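You operate a simulated robot arm through the tools that you are given. There is no shell and no other tool.

You run a simulated robot arm. Do the job below in one go: nothing can be reset, and whatever is moved stays where it is left.

JOB
Give the vial in the green holder one 2 ml shot of water.
Fine: set the red dose knob and swing the spout over first; spout aside after, then rest the black bung on the vial; leave the other vials alone. Where these are worked on the way, their far stop is far enough and under half their travel is too little: white spout.

It is judged by the outcome, as a careful person would: the job done as asked, and still so three seconds after it is handed in. It fails if anything else is knocked over, pushed out of place, dropped, spilled or broken.

ROBOT AND FRAMES
A 6-joint arm with a two-finger gripper, fixed in place. Base frame: the origin is on the floor under the middle of its stand, x ahead of it, y to its left, z up; the work surface is at about z = 0.8. Units: m, degrees, N and s.
It reaches about 1.572 m from its shoulder. Its first joint turns from -166.0 to 166.0 degrees. Payload 2.45 kg.
The TCP is the grasp point between the finger pads, 0.02 m short of the fingertips. In the tool frame z runs along the fingers and y along their closing line. The gripper opens to 0.14 m; its body begins 0.168 m behind the TCP.
Orientation is that of the tool frame in the base frame, as [roll, pitch, yaw] about the fixed x, y, z axes, in that order (R = Rz(yaw) Ry(pitch) Rx(roll)). With the fingers straight down and closing along the base's y, the tool's x points along the base's -x, its y along +y and its z along -z.

CONTROLS
- The arm moves only by the tool step_arm. Its argument "motion" is a list of rows, each an object of numbers (a shift or turn left out is 0, a gripper value left out holds the last): "dx", "dy", "dz": the shift along the tool's x, y, z in units of 50 mm (1.0 is 50 mm); "ax", "ay", "az": the turn, a rotation vector about the tool's x, y, z in units of 8 degrees (1.0 is 8 degrees); "jaw": the opening, from 0 (shut) to 1 (fully open). In form: [{"dx": .., "dy": .., "dz": .., "ax": .., "ay": .., "az": .., "jaw": ..}, ...]. A call has 1 to 20 rows; each row shifts and turns the commanded pose from where the row before left it, along the tool's axes as they then stand. A call with a number of a shift or a turn outside -1 to 1 is refused whole. Each row takes 0.2 s and may step no farther than 0.05 m and 8.6 degrees from the row before; otherwise, or with a gripper value out of range, the whole call is refused. A pose out of reach is approached as far as the arm can. The call stops where the force on the tool passes 40 N (or 10 N more than at its start, if that is more) or the arm is blocked; 0.2 s more then pass. The fingers move at their own pace (about 0.045 m/s each) and stop on an object; they squeeze with about 37 N. The grip force told is the motor's: it shows also when the fingers shut on nothing. Time passes only in rows, and 0.2 s behind the last, so rows that do not move let the fingers close. It gives the time, the measured TCP pose, the force on the tool (base axes), the opening and the grip force at its end, in the units of the frame above (readings bear some noise), with the torque about the TCP (base axes, N m) and any sound that the robot's microphone picked up.
- Cameras (640 x 400 px; columns grow to the right, rows downward): "scene" is fixed at [0.2202, -0.652, 1.6402]; the picture's right is [0.66, -0.75, 0.00], its down [-0.43, -0.38, -0.82] and it looks along [0.61, 0.54, -0.58] (base axes); focal length 349 px, centre (320, 200). "wrist" rides on the gripper at [0.078, 0.011, -0.209] in the tool frame; the picture's right is [-0.14, 0.99, 0.00], its down [-0.92, -0.13, -0.37] and it looks along [-0.36, -0.05, 0.93] (tool axes); focal length 280 px, centre (320, 200). There is no depth. A picture from a camera that has moved, and an enlarged one, comes with that camera's place and axes in the base frame and with its lens.
- snapshot(camera): a new picture of that camera. No time passes.
- enlarge(camera, box): a new picture of the part [left, top, right, bottom] of that camera's present view, enlarged. No time passes.
- finish_job(): hands the job in; it is judged then, once.

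Nothing tells you positions but the pictures and the camera data. Unless the task says otherwise, let go and move clear before handing in.

The tools are called after "Request:" as a command line: name --argument value ..., lists and objects as JSON in quotes. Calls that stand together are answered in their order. step_arm: Moves the arm, as the interface text tells. Its arguments: {"type":"object","properties":{"motion":{"type":"array"}},"required":["motion"]} The other tools are called the same way: snapshot (camera) takes a picture; enlarge (camera, box) takes an enlarged picture of a part of a camera's view; finish_job () hands the job in.

At the start:

```text
time: 0.0
position: [0.686, -0.0927, 1.3881]
tcp_rot: [179.9, 0.0, -179.9]
contact_force: [0.6, 0.1, -0.3]
torque: [0.04, -0.01, 0.03]
opening: 0.1401
gripper_force: 0.1
```

scene: 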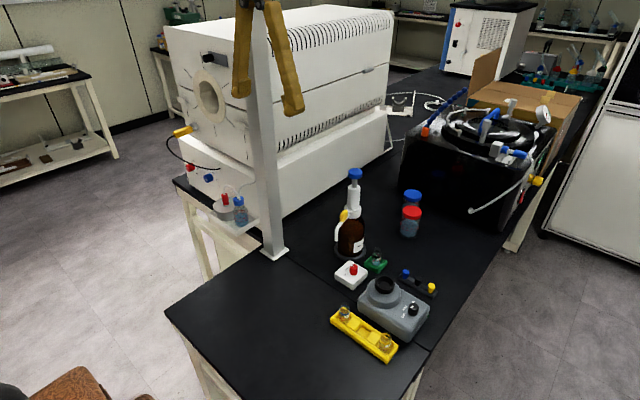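
wrist: 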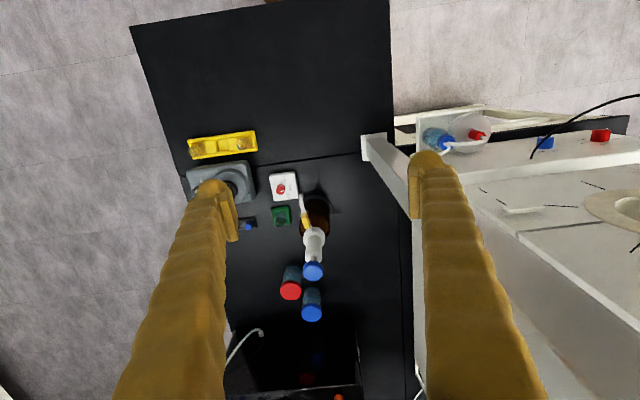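

I see a bench with a bottle-top dispenser (amber bottle, white pump with blue top), a white block with something red, a green holder, a grey vortex mixer and a yellow holder. I'll look closer before moving.

Request:
enlarge --camera "scene" --box '[310, 150, 450, 240]'

Request:
enlarge --camera "scene" --box '[310, 230, 460, 370]'

Request:
enlarge --camera "wrist" --box '[180, 120, 380, 330]'

Request:
enlarge --camera "scene" --box '[310, 160, 400, 280]'

```text
4.44 times, centred on (380, 195) of scene
camera zoom: at [0.2202, -0.652, 1.6402], right [0.66, -0.75, 0.0], down [-0.43, -0.38, -0.82], along [0.61, 0.54, -0.58], focal length 1553 px, centre (53, 222)
```

zoom: 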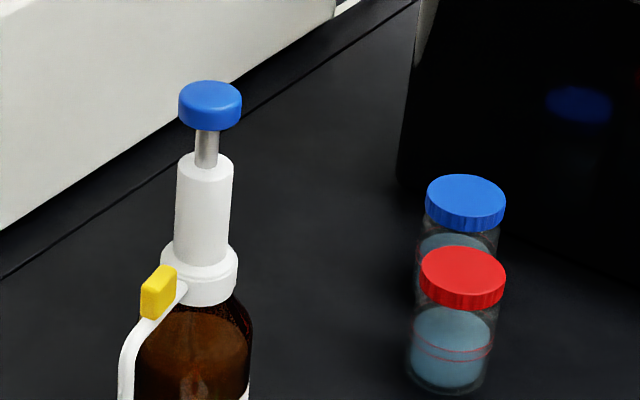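

```text
2.86 times, centred on (385, 300) of scene
camera zoom: at [0.2202, -0.652, 1.6402], right [0.66, -0.75, 0.0], down [-0.43, -0.38, -0.82], along [0.61, 0.54, -0.58], focal length 998 px, centre (134, -86)
```

zoom: 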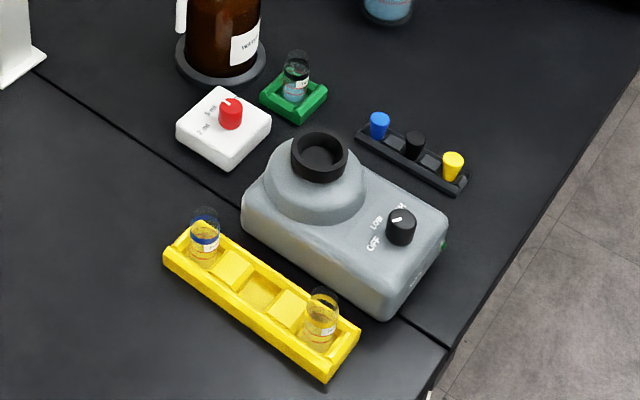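

```text
1.90 times, centred on (280, 225) of wrist
camera zoom: at [0.6066, -0.0816, 1.596], right [0.14, 0.99, 0.0], down [0.92, -0.13, 0.37], along [0.36, -0.05, -0.93], focal length 534 px, centre (396, 152)
```

zoom: 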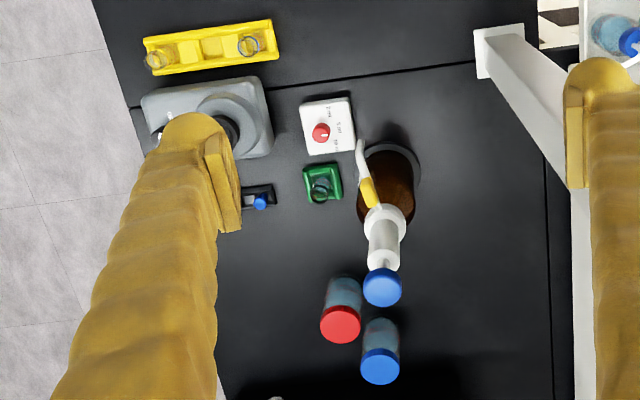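

```text
3.33 times, centred on (355, 220) of scene
camera zoom: at [0.2202, -0.652, 1.6402], right [0.66, -0.75, 0.0], down [-0.43, -0.38, -0.82], along [0.61, 0.54, -0.58], focal length 1164 px, centre (203, 133)
```

zoom: 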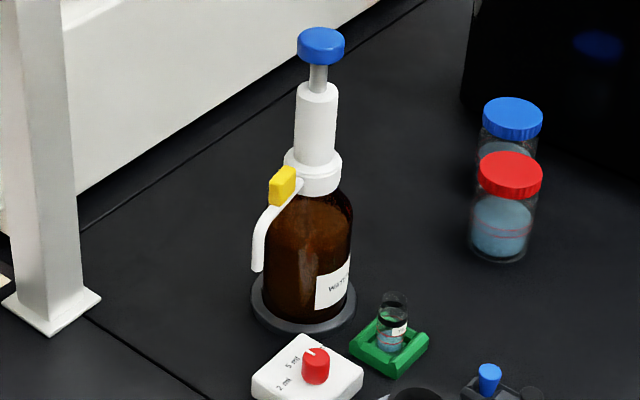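

The dispenser pump stands at about (0.945, -0.146), the green-held vial at about (0.945, -0.252), the spout points roughly toward -x, and the red knob sits on the white box near (0.847, -0.232). I'll zoom in further on the details.

Request:
enlarge --camera "scene" --box '[330, 255, 375, 295]'

Request:
enlarge --camera "wrist" --box '[260, 165, 340, 235]'

Request:
enlarge --camera "scene" --box '[325, 200, 375, 260]'

Request:
enlarge --camera "scene" --box '[355, 240, 445, 300]'

```text
10.00 times, centred on (352, 275) of scene
camera zoom: at [0.2202, -0.652, 1.6402], right [0.66, -0.75, 0.0], down [-0.43, -0.38, -0.82], along [0.61, 0.54, -0.58], focal length 3494 px, centre (-5, -550)
```

zoom: 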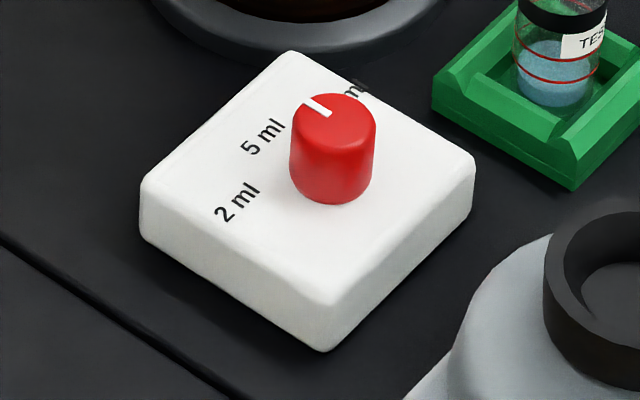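

```text
5.71 times, centred on (300, 200) of wrist
camera zoom: at [0.6066, -0.0816, 1.596], right [0.14, 0.99, 0.0], down [0.92, -0.13, 0.37], along [0.36, -0.05, -0.93], focal length 1602 px, centre (434, 200)
```

zoom: 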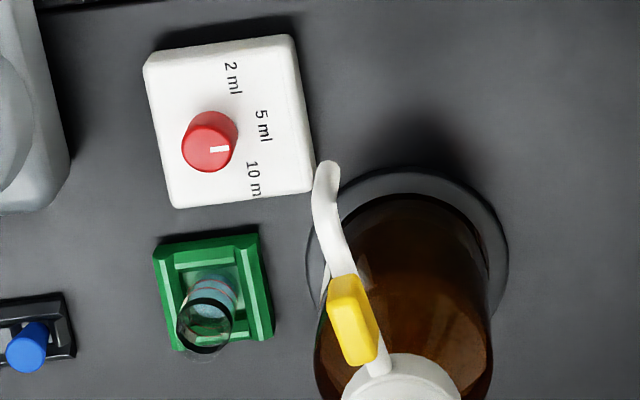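

```text
6.67 times, centred on (350, 230) of scene
camera zoom: at [0.2202, -0.652, 1.6402], right [0.66, -0.75, 0.0], down [-0.43, -0.38, -0.82], along [0.61, 0.54, -0.58], focal length 2329 px, centre (120, 0)
```

zoom: 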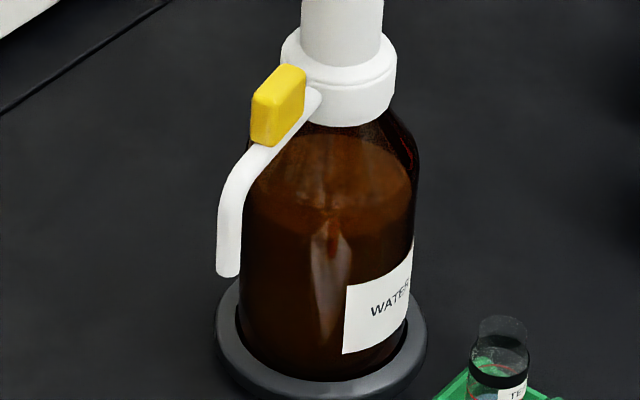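

```text
6.67 times, centred on (400, 270) of scene
camera zoom: at [0.2202, -0.652, 1.6402], right [0.66, -0.75, 0.0], down [-0.43, -0.38, -0.82], along [0.61, 0.54, -0.58], focal length 2329 px, centre (-213, -267)
```

zoom: 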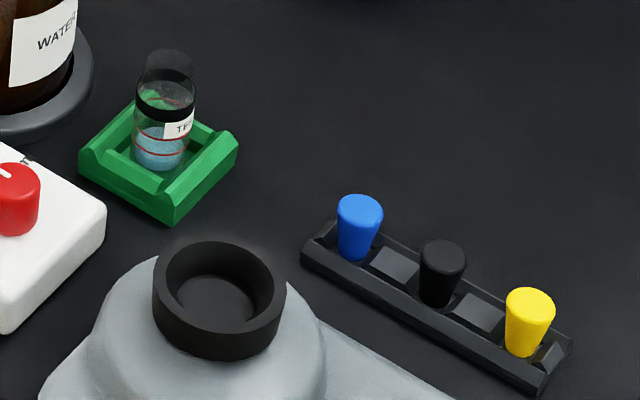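

The knob pointer is near "5 ml", and "2 ml" lies about 60° counter-clockwise seen from above. I'll lower the arm over the area for a closer wrist view, still well above everything.

Request:
step_arm --motion '[{"dx": -0.456, "dy": -0.43, "dz": 0.552}, {"dx": -0.456, "dy": -0.43, "dz": 0.552}, {"dx": -0.456, "dy": -0.43, "dz": 0.552}, {"dx": -0.456, "dy": -0.43, "dz": 0.552}, {"dx": -0.456, "dy": -0.43, "dz": 0.552}, {}]'

Request:
snapshot --camera "wrist"

Request:
snapshot --camera "scene"

```text
time: 1.4
position: [0.7994, -0.1992, 1.247]
tcp_rot: [179.9, 0.1, 180.0]
contact_force: [0.6, 0.7, 0.3]
torque: [-0.03, 0.02, 0.04]
opening: 0.1399
gripper_force: 0.2
```

```text
taken
camera wrist: at [0.7197, -0.1884, 1.4564], right [0.14, 0.99, 0.0], down [0.92, -0.13, 0.37], along [0.37, -0.05, -0.93], focal length 280 px, centre (320, 200)
```

wrist: 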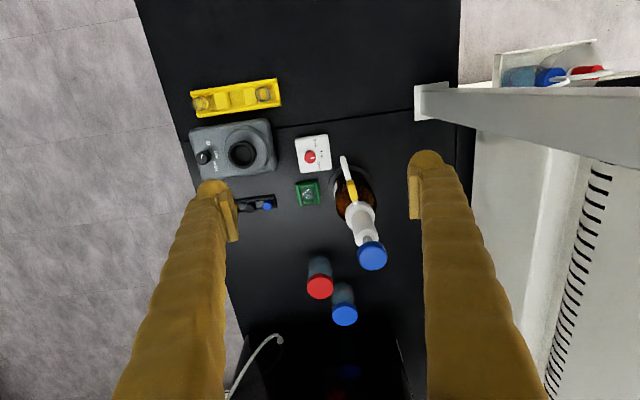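

```text
taken
```

scene: 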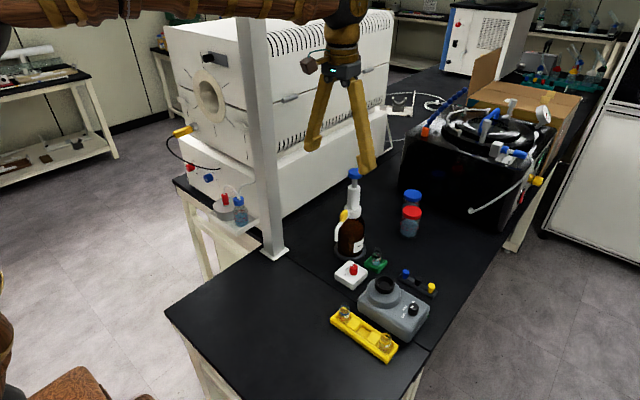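

The view is closer now; the post at roughly (0.78, 0.05) must be kept clear. I'll measure each feature in enlarged wrist pictures.

Request:
enlarge --camera "wrist" --box '[285, 125, 345, 175]'

Request:
enlarge --camera "wrist" --box '[310, 145, 400, 275]'

Request:
enlarge --camera "wrist" --box '[230, 170, 330, 225]'

Request:
enlarge --camera "scene" --box '[290, 0, 400, 180]'

```text
8.00 times, centred on (315, 150) of wrist
camera zoom: at [0.7197, -0.1884, 1.4564], right [0.14, 0.99, 0.0], down [0.92, -0.13, 0.37], along [0.37, -0.05, -0.93], focal length 2243 px, centre (360, 600)
```

zoom: 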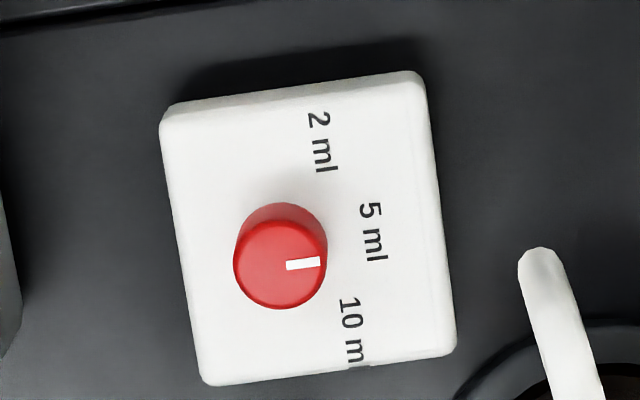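

```text
3.08 times, centred on (355, 210) of wrist
camera zoom: at [0.7197, -0.1884, 1.4564], right [0.14, 0.99, 0.0], down [0.92, -0.13, 0.37], along [0.37, -0.05, -0.93], focal length 863 px, centre (212, 169)
```

zoom: 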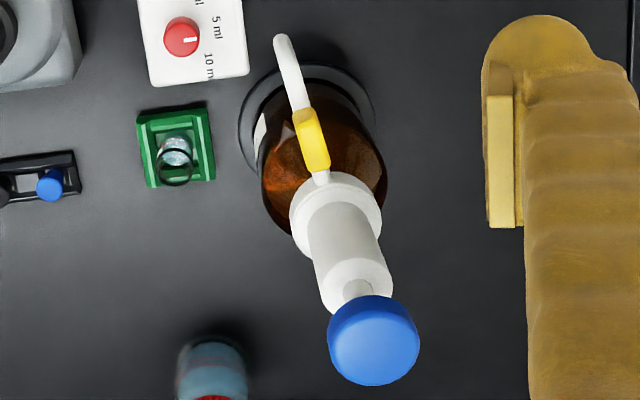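

```text
6.40 times, centred on (280, 198) of wrist
camera zoom: at [0.7197, -0.1884, 1.4564], right [0.14, 0.99, 0.0], down [0.92, -0.13, 0.37], along [0.37, -0.05, -0.93], focal length 1794 px, centre (576, 216)
```

zoom: 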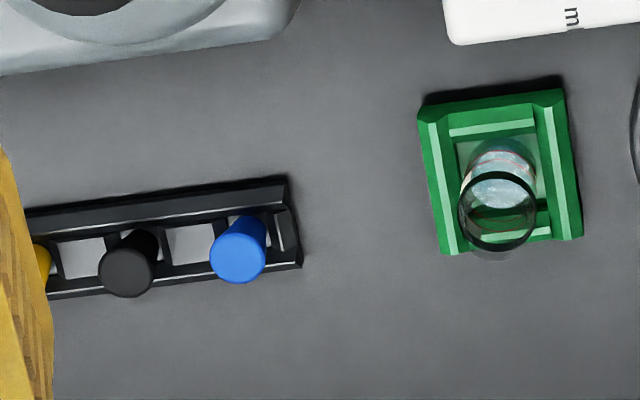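

```text
2.22 times, centred on (345, 90) of scene
camera zoom: at [0.2202, -0.652, 1.6402], right [0.66, -0.75, 0.0], down [-0.43, -0.38, -0.82], along [0.61, 0.54, -0.58], focal length 776 px, centre (264, 444)
```

zoom: 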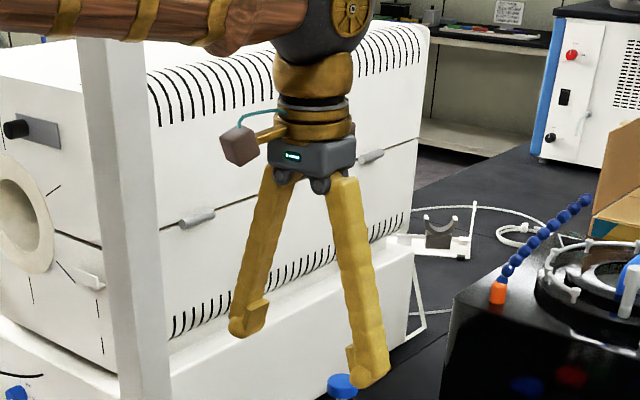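

Triangulated: red knob top (0.858, -0.230, 0.846), plunger top (0.953, -0.145, 1.112), vial (0.956, -0.251), black bung top (0.965, -0.396, 0.829), spout tip (0.852, -0.162, 0.918). First I'll turn the gripper to yaw 240° up high and narrow the jaw for the knob.

Request:
step_arm --motion '[{"az": -0.9375, "jaw": 0.34}, {"az": -0.9375}, {"az": -0.9375}, {"az": -0.9375}, {"az": -0.9375}, {"az": -0.9375}, {"az": -0.9375}, {"az": -0.9375}, {"dx": -0.026, "dy": -0.66}, {"dx": -0.026, "dy": -0.66}, {}]'

Request:
snapshot --camera "wrist"

Request:
snapshot --camera "scene"

```text
time: 3.8
position: [0.8577, -0.2306, 1.2481]
tcp_rot: [180.0, 0.0, -120.0]
contact_force: [0.1, 0.8, -0.8]
torque: [0.03, 0.02, 0.03]
opening: 0.0475
gripper_force: 0.1
```

```text
taken
camera wrist: at [0.8084, -0.2923, 1.4573], right [-0.79, 0.61, 0.0], down [0.57, 0.73, 0.37], along [0.23, 0.29, -0.93], focal length 280 px, centre (320, 200)
```

wrist: 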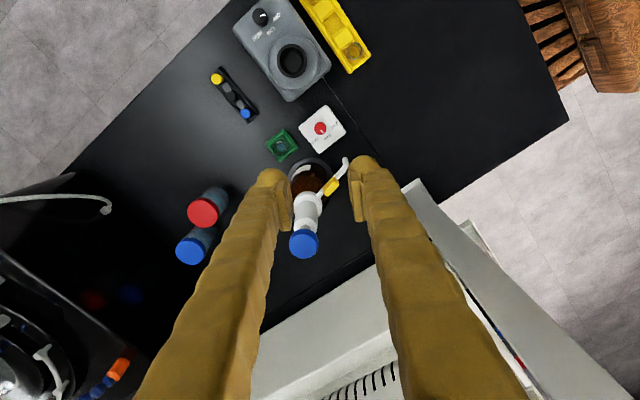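

```text
taken
```

scene: 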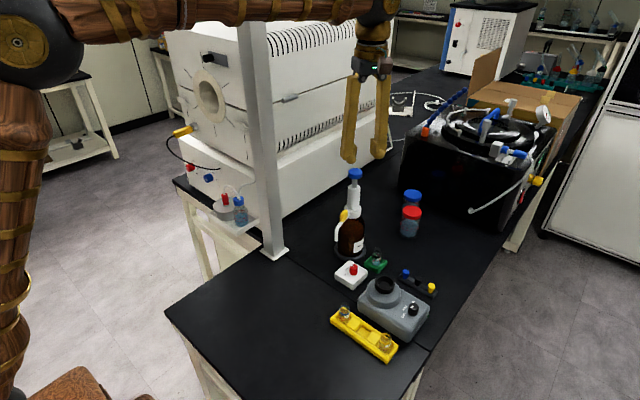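

The knob now appears right on the tool axis in the wrist view. I'll check finely before descending.

Request:
enlarge --camera "wrist" --box '[290, 105, 360, 155]'

Request:
enlarge --camera "scene" --box '[320, 30, 410, 190]'

```text
8.00 times, centred on (325, 130) of wrist
camera zoom: at [0.8084, -0.2923, 1.4573], right [-0.79, 0.61, 0.0], down [0.57, 0.73, 0.37], along [0.23, 0.29, -0.93], focal length 2243 px, centre (280, 760)
```

zoom: 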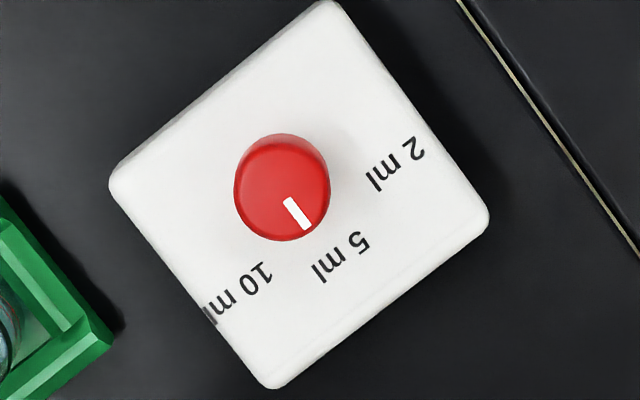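

```text
2.50 times, centred on (365, 110) of scene
camera zoom: at [0.2202, -0.652, 1.6402], right [0.66, -0.75, 0.0], down [-0.43, -0.38, -0.82], along [0.61, 0.54, -0.58], focal length 873 px, centre (208, 425)
```

zoom: 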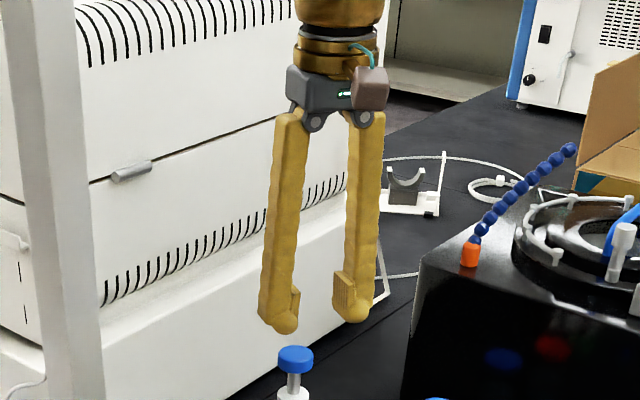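

The knob is centred on the tool axis to about 1 mm. Now descending around it, stopping a few millimetres above the box top.

Request:
step_arm --motion '[{"dz": 1}, {"dz": 1}, {"dz": 1}, {"dz": 1}, {"dz": 1}, {"dz": 0.8}, {"dz": 0.5}, {"dz": 0.5}, {"dz": 0.4}, {"dz": 0.4}, {"dz": 0.2}, {"dz": 0.1}, {}]'

Request:
snapshot --camera "wrist"

Request:
enlarge --camera "scene" --box '[300, 200, 420, 300]'

```text
time: 6.6
position: [0.8578, -0.2309, 0.8526]
tcp_rot: [-180.0, 0.0, -120.0]
contact_force: [0.0, -0.1, -0.2]
torque: [0.01, 0.01, 0.01]
opening: 0.0477
gripper_force: 0.0
```

```text
taken
camera wrist: at [0.8079, -0.2934, 1.0621], right [-0.79, 0.61, 0.0], down [0.57, 0.73, 0.37], along [0.23, 0.29, -0.93], focal length 280 px, centre (320, 200)
```

wrist: 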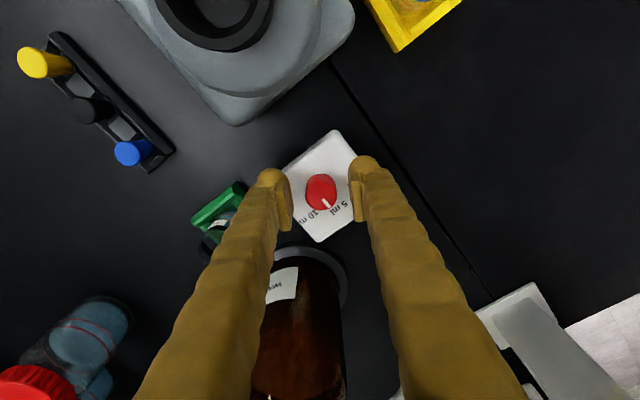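

```text
4.00 times, centred on (360, 250) of scene
camera zoom: at [0.2202, -0.652, 1.6402], right [0.66, -0.75, 0.0], down [-0.43, -0.38, -0.82], along [0.61, 0.54, -0.58], focal length 1397 px, centre (160, 0)
```

zoom: 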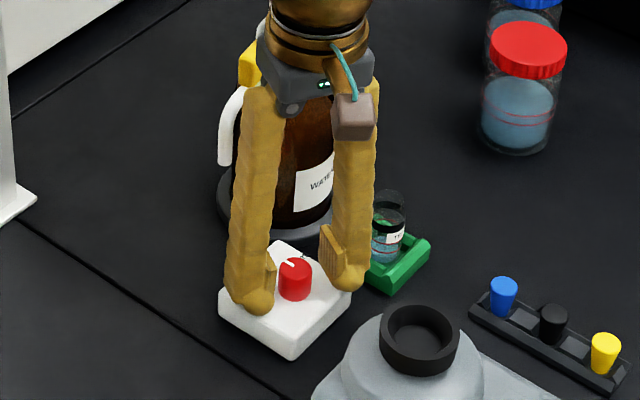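

The fingers straddle the knob with clearance. I'll lower a few more millimetres and close on it.

Request:
step_arm --motion '[{"dz": 0.06}, {"dz": 0.06}, {}]'

Request:
enlarge --camera "scene" --box '[340, 245, 390, 290]'

```text
time: 7.4
position: [0.8566, -0.2318, 0.848]
tcp_rot: [179.9, 0.0, -120.1]
contact_force: [-0.6, 0.0, -0.2]
torque: [0.0, 0.0, -0.02]
opening: 0.0478
gripper_force: 0.1
```

```text
8.89 times, centred on (365, 268) of scene
camera zoom: at [0.2202, -0.652, 1.6402], right [0.66, -0.75, 0.0], down [-0.43, -0.38, -0.82], along [0.61, 0.54, -0.58], focal length 3105 px, centre (-80, -400)
```

zoom: 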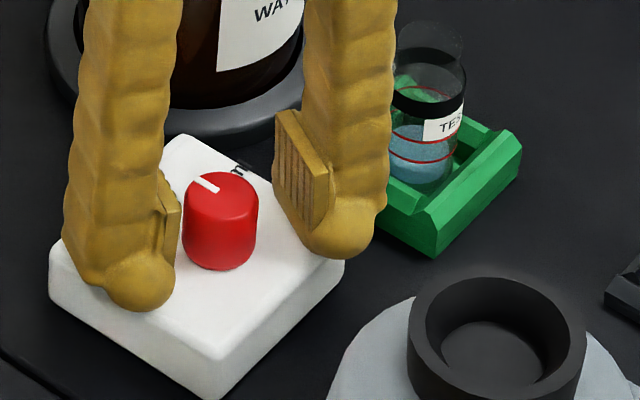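

The pad bottoms only reach the knob's upper part, so I'll ease down a little more while watching the force.

Request:
step_arm --motion '[{"dz": 0.03}, {"dz": 0.02}, {}]'

```text
time: 8.2
position: [0.858, -0.2323, 0.8471]
tcp_rot: [-179.9, 0.0, -120.0]
contact_force: [-1.3, -2.0, 6.7]
torque: [0.1, 0.22, 0.08]
opening: 0.0484
gripper_force: 0.5
stopped in row 3: the force on the tool passed its limit at 42 N (the readings are from after the stop); the commanded pose is now the measured one
```

The fingertips touched the box top (TCP about 0.847). I'll back off 1 mm and close on the knob.

Request:
step_arm --motion '[{"dz": -0.02}, {}, {"jaw": 0.1}, {}, {}, {}]'

Request:
enlarge --camera "scene" --box '[340, 245, 390, 290]'

Request:
enlarge --camera "wrist" --box '[270, 130, 370, 230]'

```text
time: 9.6
position: [0.8556, -0.2308, 0.8475]
tcp_rot: [-179.9, 0.0, -120.1]
contact_force: [-28.1, 16.0, 7.3]
torque: [0.17, 0.25, 0.03]
opening: 0.0245
gripper_force: 44.8
```

```text
8.89 times, centred on (365, 268) of scene
camera zoom: at [0.2202, -0.652, 1.6402], right [0.66, -0.75, 0.0], down [-0.43, -0.38, -0.82], along [0.61, 0.54, -0.58], focal length 3105 px, centre (-80, -400)
```

zoom: 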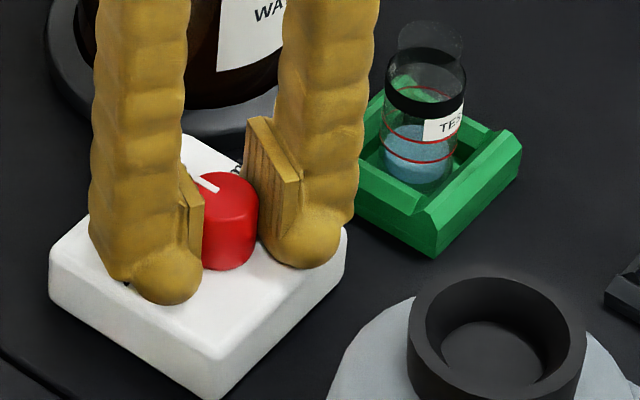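

```text
4.00 times, centred on (320, 180) of wrist
camera zoom: at [0.8073, -0.2928, 1.0569], right [-0.79, 0.61, 0.0], down [0.57, 0.73, 0.37], along [0.23, 0.29, -0.93], focal length 1122 px, centre (320, 280)
```

zoom: 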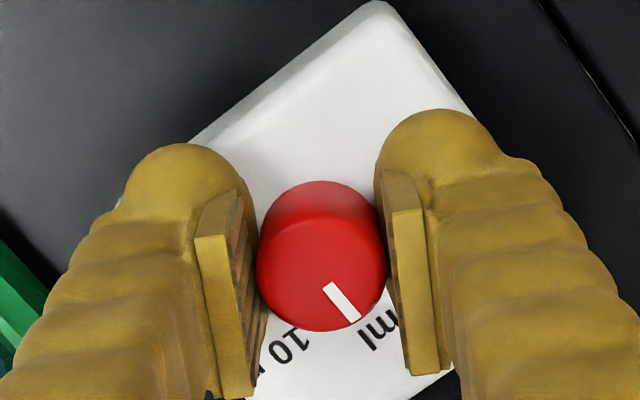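

The knob is gripped but slightly off-centre (about 32 N sideways). I'll shift the command about 2.8 mm along tool +y to relieve it before turning.

Request:
step_arm --motion '[{"dy": 0.028, "dz": -0.01}, {"dy": 0.028, "dz": -0.01}, {}]'

```text
time: 10.4
position: [0.8568, -0.2313, 0.8481]
tcp_rot: [-179.8, 0.0, -120.1]
contact_force: [14.7, -7.4, -32.9]
torque: [-0.02, -0.13, -0.06]
opening: 0.0244
gripper_force: 45.2
```

Over-corrected slightly; I'll trim back so both forces sit near zero.

Request:
step_arm --motion '[{"dy": -0.018, "dz": 0.016}, {}]'

```text
time: 11.0
position: [0.8564, -0.2315, 0.8481]
tcp_rot: [-179.9, 0.0, -120.0]
contact_force: [10.9, -3.2, -25.5]
torque: [-0.05, -0.06, 0.02]
opening: 0.0244
gripper_force: 45.1
```

Request:
step_arm --motion '[{"dy": -0.012, "dz": 0.02}, {}]'

```text
time: 11.6
position: [0.8569, -0.2306, 0.8478]
tcp_rot: [-179.8, 0.0, -120.2]
contact_force: [-3.6, -8.2, 2.1]
torque: [-0.16, 0.14, -0.02]
opening: 0.0246
gripper_force: 45.0
```

Forces are near zero now. I'll start turning the knob counter-clockwise (seen from above) toward 2 ml in small steps.

Request:
step_arm --motion '[{"az": -0.5}, {"az": -0.5}, {"az": -0.5}, {"az": -0.5}, {}]'

Request:
enlarge --camera "wrist" --box '[270, 130, 370, 230]'

```text
time: 12.8
position: [0.8567, -0.2313, 0.848]
tcp_rot: [-179.9, 0.1, -104.1]
contact_force: [-2.7, -8.0, 24.9]
torque: [-0.06, 0.07, 0.01]
opening: 0.0243
gripper_force: 45.1
```

```text
4.00 times, centred on (320, 180) of wrist
camera zoom: at [0.8258, -0.3036, 1.057], right [-0.93, 0.37, 0.0], down [0.35, 0.86, 0.37], along [0.14, 0.34, -0.93], focal length 1122 px, centre (320, 280)
```

zoom: 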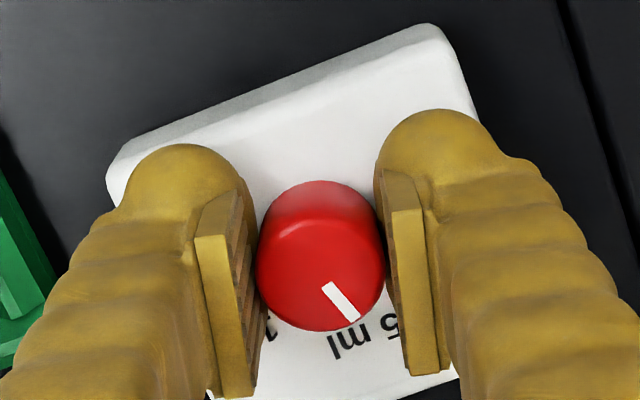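

The knob turns with the gripper. Continuing, with a slight lift to ease the downward contact.

Request:
step_arm --motion '[{"az": -0.5, "dz": -0.01}, {"az": -0.5}, {"az": -0.5}, {"az": -0.5}, {"az": -0.5}, {}]'

```text
time: 14.2
position: [0.8568, -0.2313, 0.8482]
tcp_rot: [-179.8, -0.2, -84.0]
contact_force: [16.6, -6.9, 8.6]
torque: [-0.17, -0.22, -0.02]
opening: 0.0247
gripper_force: 45.2
```

Request:
step_arm --motion '[{"az": -0.5, "dy": -0.012}, {"az": -0.5}, {"az": -0.5}, {"az": -0.5}, {}]'

Request:
enlarge --camera "wrist" --box '[270, 130, 370, 230]'

Request:
enlarge --camera "scene" --box '[340, 245, 390, 290]'

```text
time: 15.4
position: [0.8574, -0.2304, 0.8486]
tcp_rot: [-179.9, 0.0, -68.0]
contact_force: [18.2, -9.5, 3.2]
torque: [-0.18, -0.17, 0.0]
opening: 0.0246
gripper_force: 45.2
```

```text
4.00 times, centred on (320, 180) of wrist
camera zoom: at [0.8752, -0.3068, 1.0571], right [-0.97, -0.24, 0.0], down [-0.23, 0.9, 0.37], along [-0.09, 0.36, -0.93], focal length 1122 px, centre (320, 280)
```

zoom: 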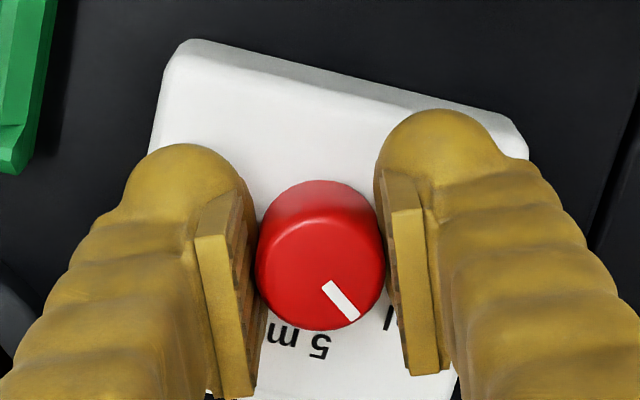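

```text
8.89 times, centred on (365, 268) of scene
camera zoom: at [0.2202, -0.652, 1.6402], right [0.66, -0.75, 0.0], down [-0.43, -0.38, -0.82], along [0.61, 0.54, -0.58], focal length 3105 px, centre (-80, -400)
```

zoom: 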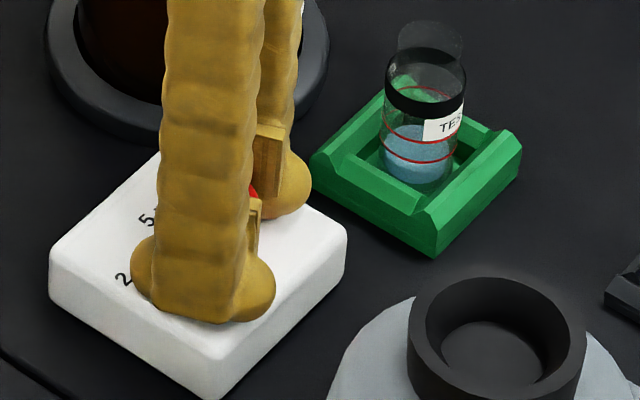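

About 52° turned; I'll turn the remaining 8°, release, lift, and check the pointer.

Request:
step_arm --motion '[{"az": -0.5}, {"az": -0.5}, {}, {"jaw": 0.36}, {}, {}, {}, {"dz": -0.4}, {"dz": -0.6}, {"dz": -1}, {"dz": -1}, {}]'

Request:
enlarge --camera "wrist" --box '[270, 130, 370, 230]'

Request:
enlarge --camera "scene" --box '[330, 255, 375, 295]'

Request:
snapshot --camera "wrist"

```text
time: 18.0
position: [0.8569, -0.2325, 0.9987]
tcp_rot: [-179.9, 0.0, -60.1]
contact_force: [-0.1, -0.3, -0.3]
torque: [-0.02, 0.02, -0.04]
opening: 0.0503
gripper_force: 0.1
```

```text
4.00 times, centred on (320, 180) of wrist
camera zoom: at [0.8857, -0.3052, 1.2075], right [-0.93, -0.38, 0.0], down [-0.35, 0.86, 0.37], along [-0.14, 0.34, -0.93], focal length 1122 px, centre (320, 280)
```

zoom: 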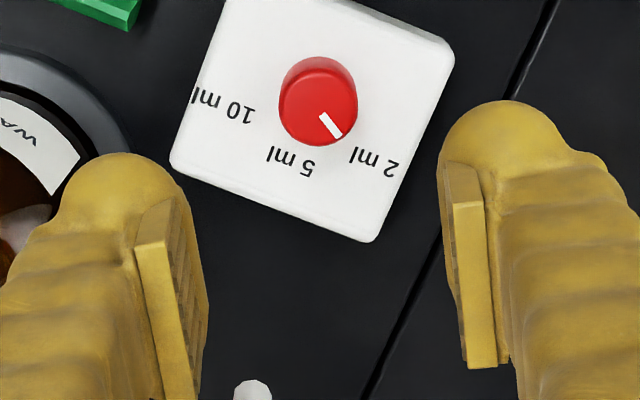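

```text
10.00 times, centred on (352, 275) of scene
camera zoom: at [0.2202, -0.652, 1.6402], right [0.66, -0.75, 0.0], down [-0.43, -0.38, -0.82], along [0.61, 0.54, -0.58], focal length 3494 px, centre (-5, -550)
```

zoom: 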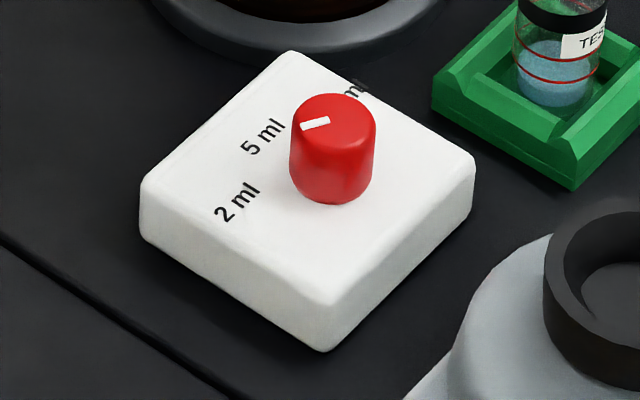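

```text
taken
camera wrist: at [0.8857, -0.3052, 1.2075], right [-0.93, -0.38, 0.0], down [-0.35, 0.86, 0.37], along [-0.14, 0.34, -0.93], focal length 280 px, centre (320, 200)
```

wrist: 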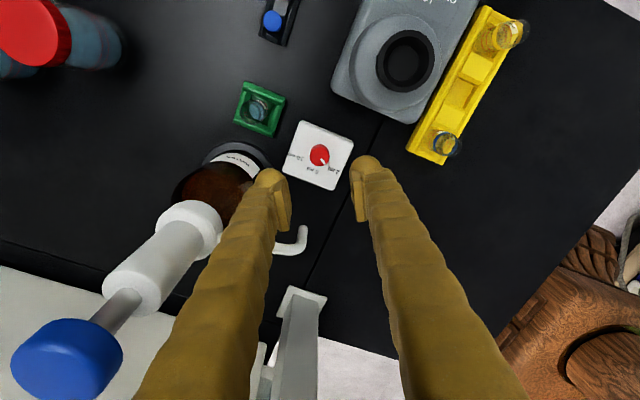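

The pointer now aims at "2 ml". I'll zoom in hard to check the angle.

Request:
enlarge --camera "wrist" --box '[298, 140, 348, 178]'

Request:
enlarge --camera "scene" --box '[338, 258, 362, 278]'

```text
10.53 times, centred on (323, 159) of wrist
camera zoom: at [0.8857, -0.3052, 1.2075], right [-0.93, -0.38, 0.0], down [-0.35, 0.86, 0.37], along [-0.14, 0.34, -0.93], focal length 2952 px, centre (288, 632)
```

zoom: 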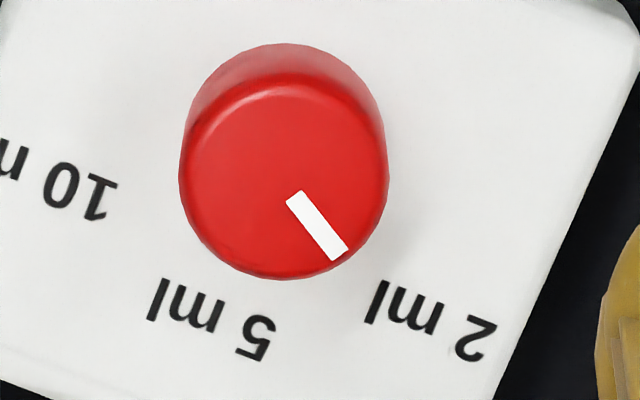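

```text
16.00 times, centred on (350, 268) of scene
camera zoom: at [0.2202, -0.652, 1.6402], right [0.66, -0.75, 0.0], down [-0.43, -0.38, -0.82], along [0.61, 0.54, -0.58], focal length 5590 px, centre (-160, -888)
```

zoom: 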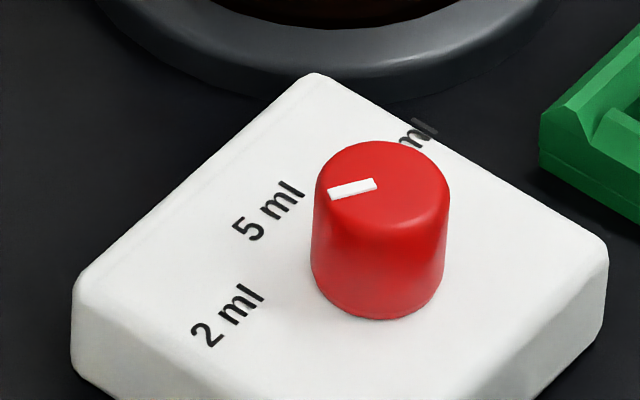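

The pointer sits at about 149° against the "2 ml" label at about 150°, so the dose is set. Next I'll rise, turn back to yaw 190° for the spout's yellow tab, and look again.

Request:
step_arm --motion '[{"dz": -1}, {"dz": -1}, {"dz": -1}, {"dz": -1}, {"az": 0.982}, {"az": 0.982}, {"az": 0.982}, {"az": 0.982}, {"az": 0.982}, {"az": 0.982}, {"az": 0.982}, {"az": 0.982}, {"az": 0.982}, {"az": 0.982}, {"az": 0.982}, {"az": 0.982}, {"az": 0.982}, {"az": 0.982}, {}]'

Request:
snapshot --camera "wrist"

Request:
enlarge --camera "scene" --box '[325, 190, 375, 250]'

```text
time: 22.0
position: [0.8558, -0.2309, 1.198]
tcp_rot: [-179.9, 0.1, -170.2]
contact_force: [-0.4, 0.5, -0.9]
torque: [-0.03, 0.0, -0.02]
opening: 0.0502
gripper_force: 0.1
```

```text
taken
camera wrist: at [0.7761, -0.2332, 1.4061], right [-0.03, 1.0, 0.0], down [0.93, 0.03, 0.37], along [0.37, 0.01, -0.93], focal length 280 px, centre (320, 200)
```

wrist: 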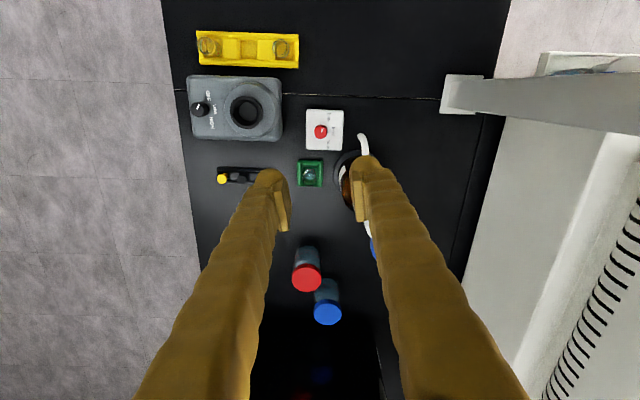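

```text
6.67 times, centred on (350, 220) of scene
camera zoom: at [0.2202, -0.652, 1.6402], right [0.66, -0.75, 0.0], down [-0.43, -0.38, -0.82], along [0.61, 0.54, -0.58], focal length 2329 px, centre (120, 67)
```

zoom: 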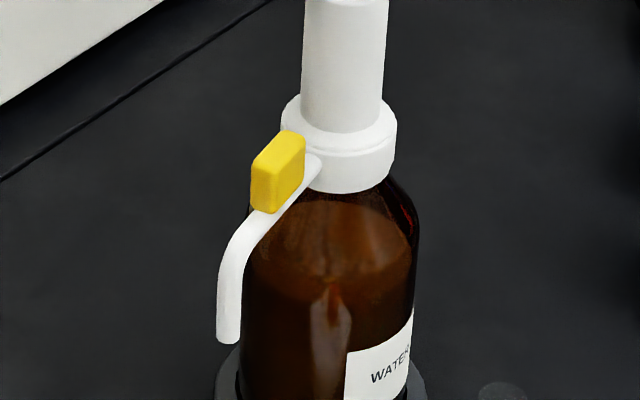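

I'll shift over the yellow tab (still above the plunger) and check alignment from there.

Request:
step_arm --motion '[{"dx": -0.4, "dy": 0.671}, {"dx": -0.4, "dy": 0.671}, {}]'

Request:
snapshot --camera "wrist"

Request:
enlarge --camera "wrist" --box '[275, 110, 365, 200]'

Request:
snapshot --camera "scene"

```text
time: 22.8
position: [0.8844, -0.1603, 1.1971]
tcp_rot: [-179.8, 0.0, -170.1]
contact_force: [0.8, -0.7, 0.7]
torque: [0.0, -0.01, 0.0]
opening: 0.0504
gripper_force: 0.0
```

```text
taken
camera wrist: at [0.8045, -0.1608, 1.4053], right [-0.04, 1.0, 0.0], down [0.93, 0.03, 0.37], along [0.37, 0.01, -0.93], focal length 280 px, centre (320, 200)
```

wrist: 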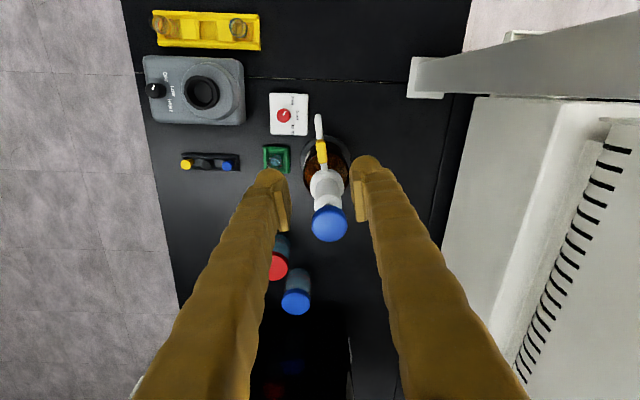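

```text
4.44 times, centred on (320, 155) of wrist
camera zoom: at [0.8045, -0.1608, 1.4053], right [-0.04, 1.0, 0.0], down [0.93, 0.03, 0.37], along [0.37, 0.01, -0.93], focal length 1246 px, centre (320, 400)
```

zoom: 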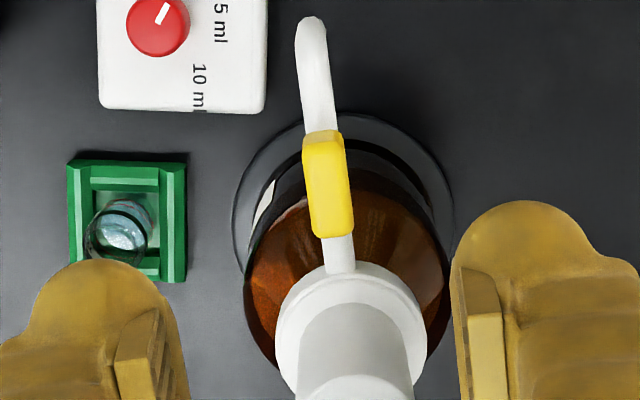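

```text
taken
```

scene: 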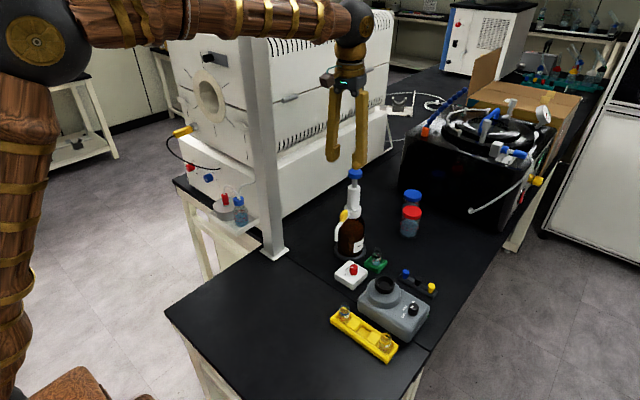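

The tab centre is at about (0.890, -0.1575), with the spout pointing outward at about 191°. I'll align and descend with the jaw straddling the tab.

Request:
step_arm --motion '[{"dx": -0.12, "dy": 0.036, "az": -0.15}, {"dz": 0.8}, {"dz": 0.8}, {"dz": 0.8}, {"dz": 0.6}, {"dz": 0.4}, {"dz": 0.3}, {}]'

Request:
enlarge --camera "wrist" --box '[240, 120, 400, 260]'

Request:
enlarge --camera "scene" --box '[315, 140, 395, 250]'

```text
time: 24.6
position: [0.8887, -0.1546, 1.0116]
tcp_rot: [-179.9, 0.1, -168.9]
contact_force: [0.1, 0.1, -0.1]
torque: [-0.01, 0.01, 0.02]
opening: 0.0505
gripper_force: 0.0
```

```text
2.86 times, centred on (320, 190) of wrist
camera zoom: at [0.81, -0.1582, 1.2202], right [-0.06, 1.0, 0.0], down [0.93, 0.05, 0.37], along [0.37, 0.02, -0.93], focal length 801 px, centre (320, 229)
```

zoom: 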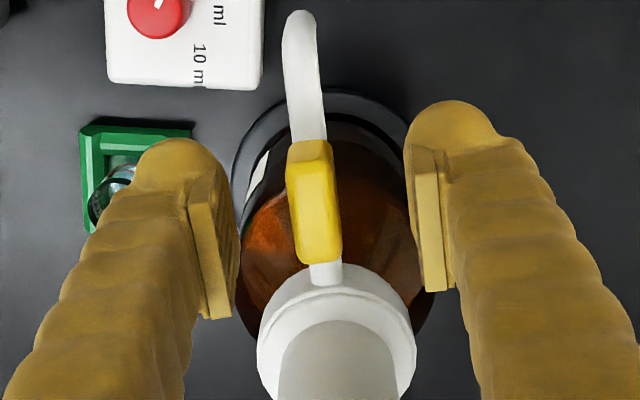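

```text
3.64 times, centred on (355, 195) of scene
camera zoom: at [0.2202, -0.652, 1.6402], right [0.66, -0.75, 0.0], down [-0.43, -0.38, -0.82], along [0.61, 0.54, -0.58], focal length 1270 px, centre (193, 218)
```

zoom: 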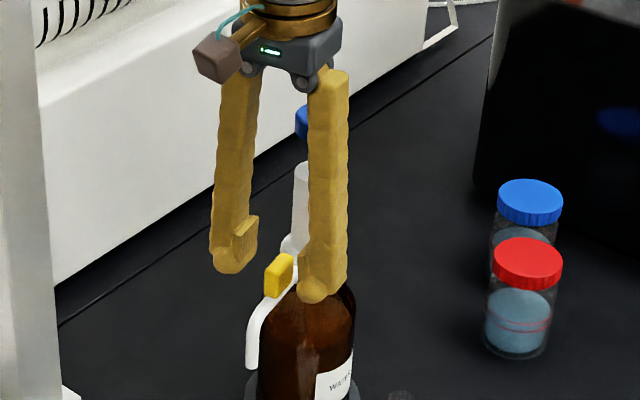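

Well aligned on the tab. Lowering about 13 mm and closing on it.

Request:
step_arm --motion '[{"dz": 0.13}, {"dz": 0.13}, {"jaw": 0.04}, {}, {}, {}, {}]'

Request:
enlarge --camera "wrist" --box '[240, 120, 400, 260]'

Request:
enlarge --camera "scene" --box '[325, 180, 385, 250]'

```text
time: 26.2
position: [0.8912, -0.1557, 0.9997]
tcp_rot: [-179.9, 0.1, -168.8]
contact_force: [7.1, -24.1, -7.7]
torque: [-0.19, -0.1, -0.81]
opening: 0.0131
gripper_force: 39.6
```

```text
2.86 times, centred on (320, 190) of wrist
camera zoom: at [0.8107, -0.1593, 1.2081], right [-0.06, 1.0, 0.0], down [0.93, 0.05, 0.37], along [0.37, 0.02, -0.93], focal length 801 px, centre (320, 229)
```

zoom: 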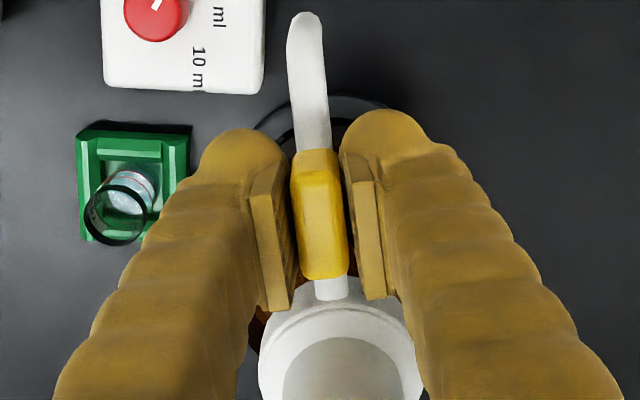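

```text
5.71 times, centred on (355, 215) of scene
camera zoom: at [0.2202, -0.652, 1.6402], right [0.66, -0.75, 0.0], down [-0.43, -0.38, -0.82], along [0.61, 0.54, -0.58], focal length 1996 px, centre (120, 114)
```

zoom: 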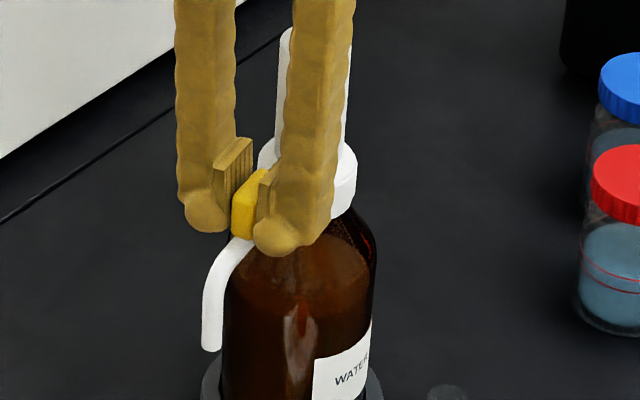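

The tab is gripped (13 mm thick). Now I'll swing it counter-clockwise along an arc about the pump axis, first a short portion to check forces.

Request:
step_arm --motion '[{"dx": -0.003, "dy": -0.0893, "az": -0.5}, {"dx": -0.003, "dy": -0.0893, "az": -0.5}, {"dx": -0.003, "dy": -0.0893, "az": -0.5}, {"dx": -0.003, "dy": -0.0893, "az": -0.5}, {}]'

```text
time: 27.4
position: [0.8959, -0.1736, 0.9992]
tcp_rot: [-179.9, 0.1, -152.9]
contact_force: [-1.4, -14.1, -13.0]
torque: [-0.12, 0.05, -0.74]
opening: 0.0128
gripper_force: 39.7
```

The spout follows smoothly. Continuing the swing.

Request:
step_arm --motion '[{"dx": -0.003, "dy": -0.0893, "az": -0.5, "dz": 0.004}, {"dx": -0.003, "dy": -0.0893, "az": -0.5}, {"dx": -0.003, "dy": -0.0893, "az": -0.5}, {"dx": -0.003, "dy": -0.0893, "az": -0.5}, {"dx": -0.003, "dy": -0.0893, "az": -0.5}, {"dx": -0.003, "dy": -0.0893, "az": -0.5}, {}]'

Request:
enlarge --camera "scene" --box '[315, 180, 405, 290]'

```text
time: 29.0
position: [0.9123, -0.1948, 0.9996]
tcp_rot: [-179.7, 0.1, -128.9]
contact_force: [-3.7, -13.1, -0.3]
torque: [-0.13, 0.03, -0.34]
opening: 0.0132
gripper_force: 39.7
```

```text
3.64 times, centred on (360, 235) of scene
camera zoom: at [0.2202, -0.652, 1.6402], right [0.66, -0.75, 0.0], down [-0.43, -0.38, -0.82], along [0.61, 0.54, -0.58], focal length 1270 px, centre (174, 73)
```

zoom: 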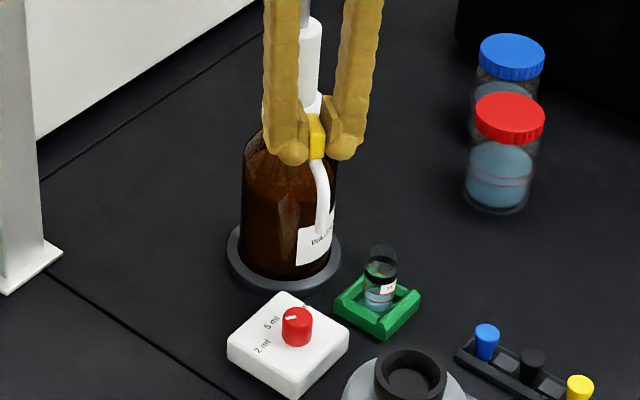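

Halfway, with low forces. Continuing toward the vial.

Request:
step_arm --motion '[{"dx": -0.003, "dy": -0.0893, "az": -0.5}, {"dx": -0.003, "dy": -0.0893, "az": -0.5}, {"dx": -0.003, "dy": -0.0893, "az": -0.5}, {"dx": -0.003, "dy": -0.0893, "az": -0.5}, {"dx": -0.003, "dy": -0.0893, "az": -0.5}, {"dx": -0.003, "dy": -0.0893, "az": -0.5}, {"dx": -0.003, "dy": -0.0893, "az": -0.5}, {}]'

Request:
enlarge --camera "scene" --box '[315, 180, 405, 290]'

Request:
enlarge --camera "wrist" --box '[260, 80, 380, 200]'

```text
time: 30.8
position: [0.9402, -0.2076, 0.9998]
tcp_rot: [-179.7, -0.1, -100.9]
contact_force: [-3.5, -9.2, -3.1]
torque: [-0.11, 0.07, 0.15]
opening: 0.0129
gripper_force: 39.1
```

```text
3.64 times, centred on (360, 235) of scene
camera zoom: at [0.2202, -0.652, 1.6402], right [0.66, -0.75, 0.0], down [-0.43, -0.38, -0.82], along [0.61, 0.54, -0.58], focal length 1270 px, centre (174, 73)
```

zoom: 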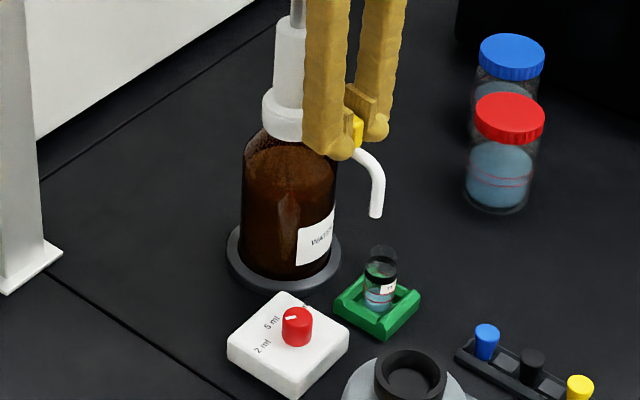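

```text
3.33 times, centred on (320, 140) of wrist
camera zoom: at [0.9147, -0.2811, 1.2085], right [-0.95, 0.32, 0.0], down [0.3, 0.88, 0.37], along [0.12, 0.35, -0.93], focal length 935 px, centre (320, 400)
```

zoom: 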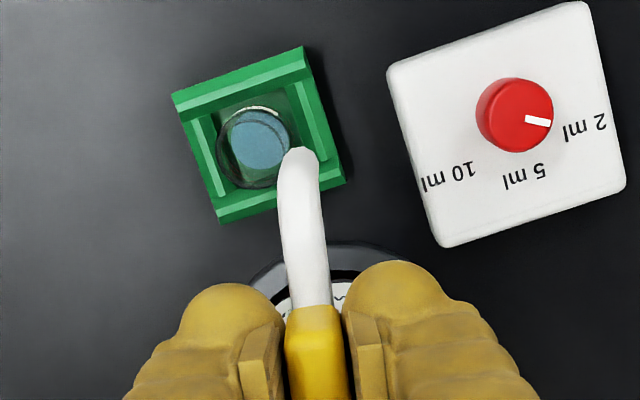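

The spout tip is close to the vial; about 13° to go. Finer steps now.

Request:
step_arm --motion '[{"dx": -0.001, "dy": -0.0447, "az": -0.25}, {"dx": -0.001, "dy": -0.0447, "az": -0.25}, {"dx": -0.001, "dy": -0.0447, "az": -0.25}, {"dx": -0.001, "dy": -0.0447, "az": -0.25}, {"dx": -0.001, "dy": -0.0447, "az": -0.25}, {}]'

Request:
enlarge --camera "wrist" --box '[260, 80, 380, 200]'

Request:
enlarge --camera "scene" --box '[345, 205, 405, 285]'

```text
time: 32.2
position: [0.9515, -0.2079, 0.9996]
tcp_rot: [-179.9, 0.0, -90.9]
contact_force: [0.3, -6.5, -9.7]
torque: [-0.08, -0.02, -0.01]
opening: 0.0127
gripper_force: 39.3
```

```text
3.33 times, centred on (320, 140) of wrist
camera zoom: at [0.9389, -0.2854, 1.2086], right [-0.99, 0.15, 0.0], down [0.14, 0.92, 0.37], along [0.06, 0.36, -0.93], focal length 935 px, centre (320, 400)
```

zoom: 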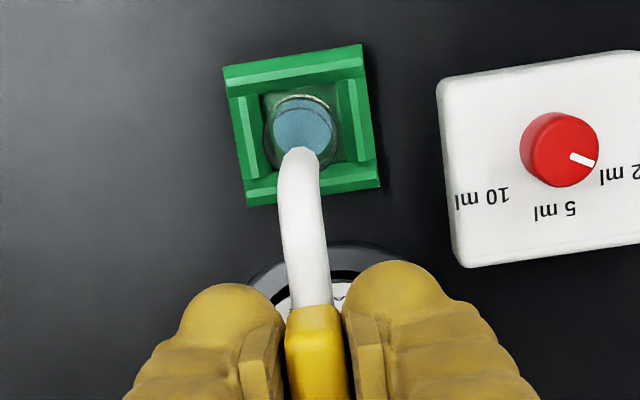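

```text
5.00 times, centred on (375, 245) of scene
camera zoom: at [0.2202, -0.652, 1.6402], right [0.66, -0.75, 0.0], down [-0.43, -0.38, -0.82], along [0.61, 0.54, -0.58], focal length 1747 px, centre (45, -25)
```

zoom: 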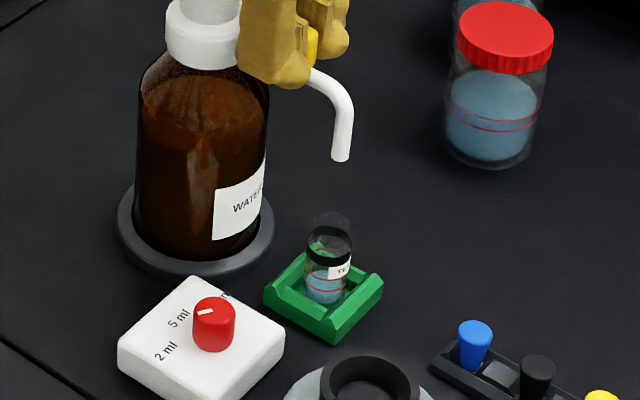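

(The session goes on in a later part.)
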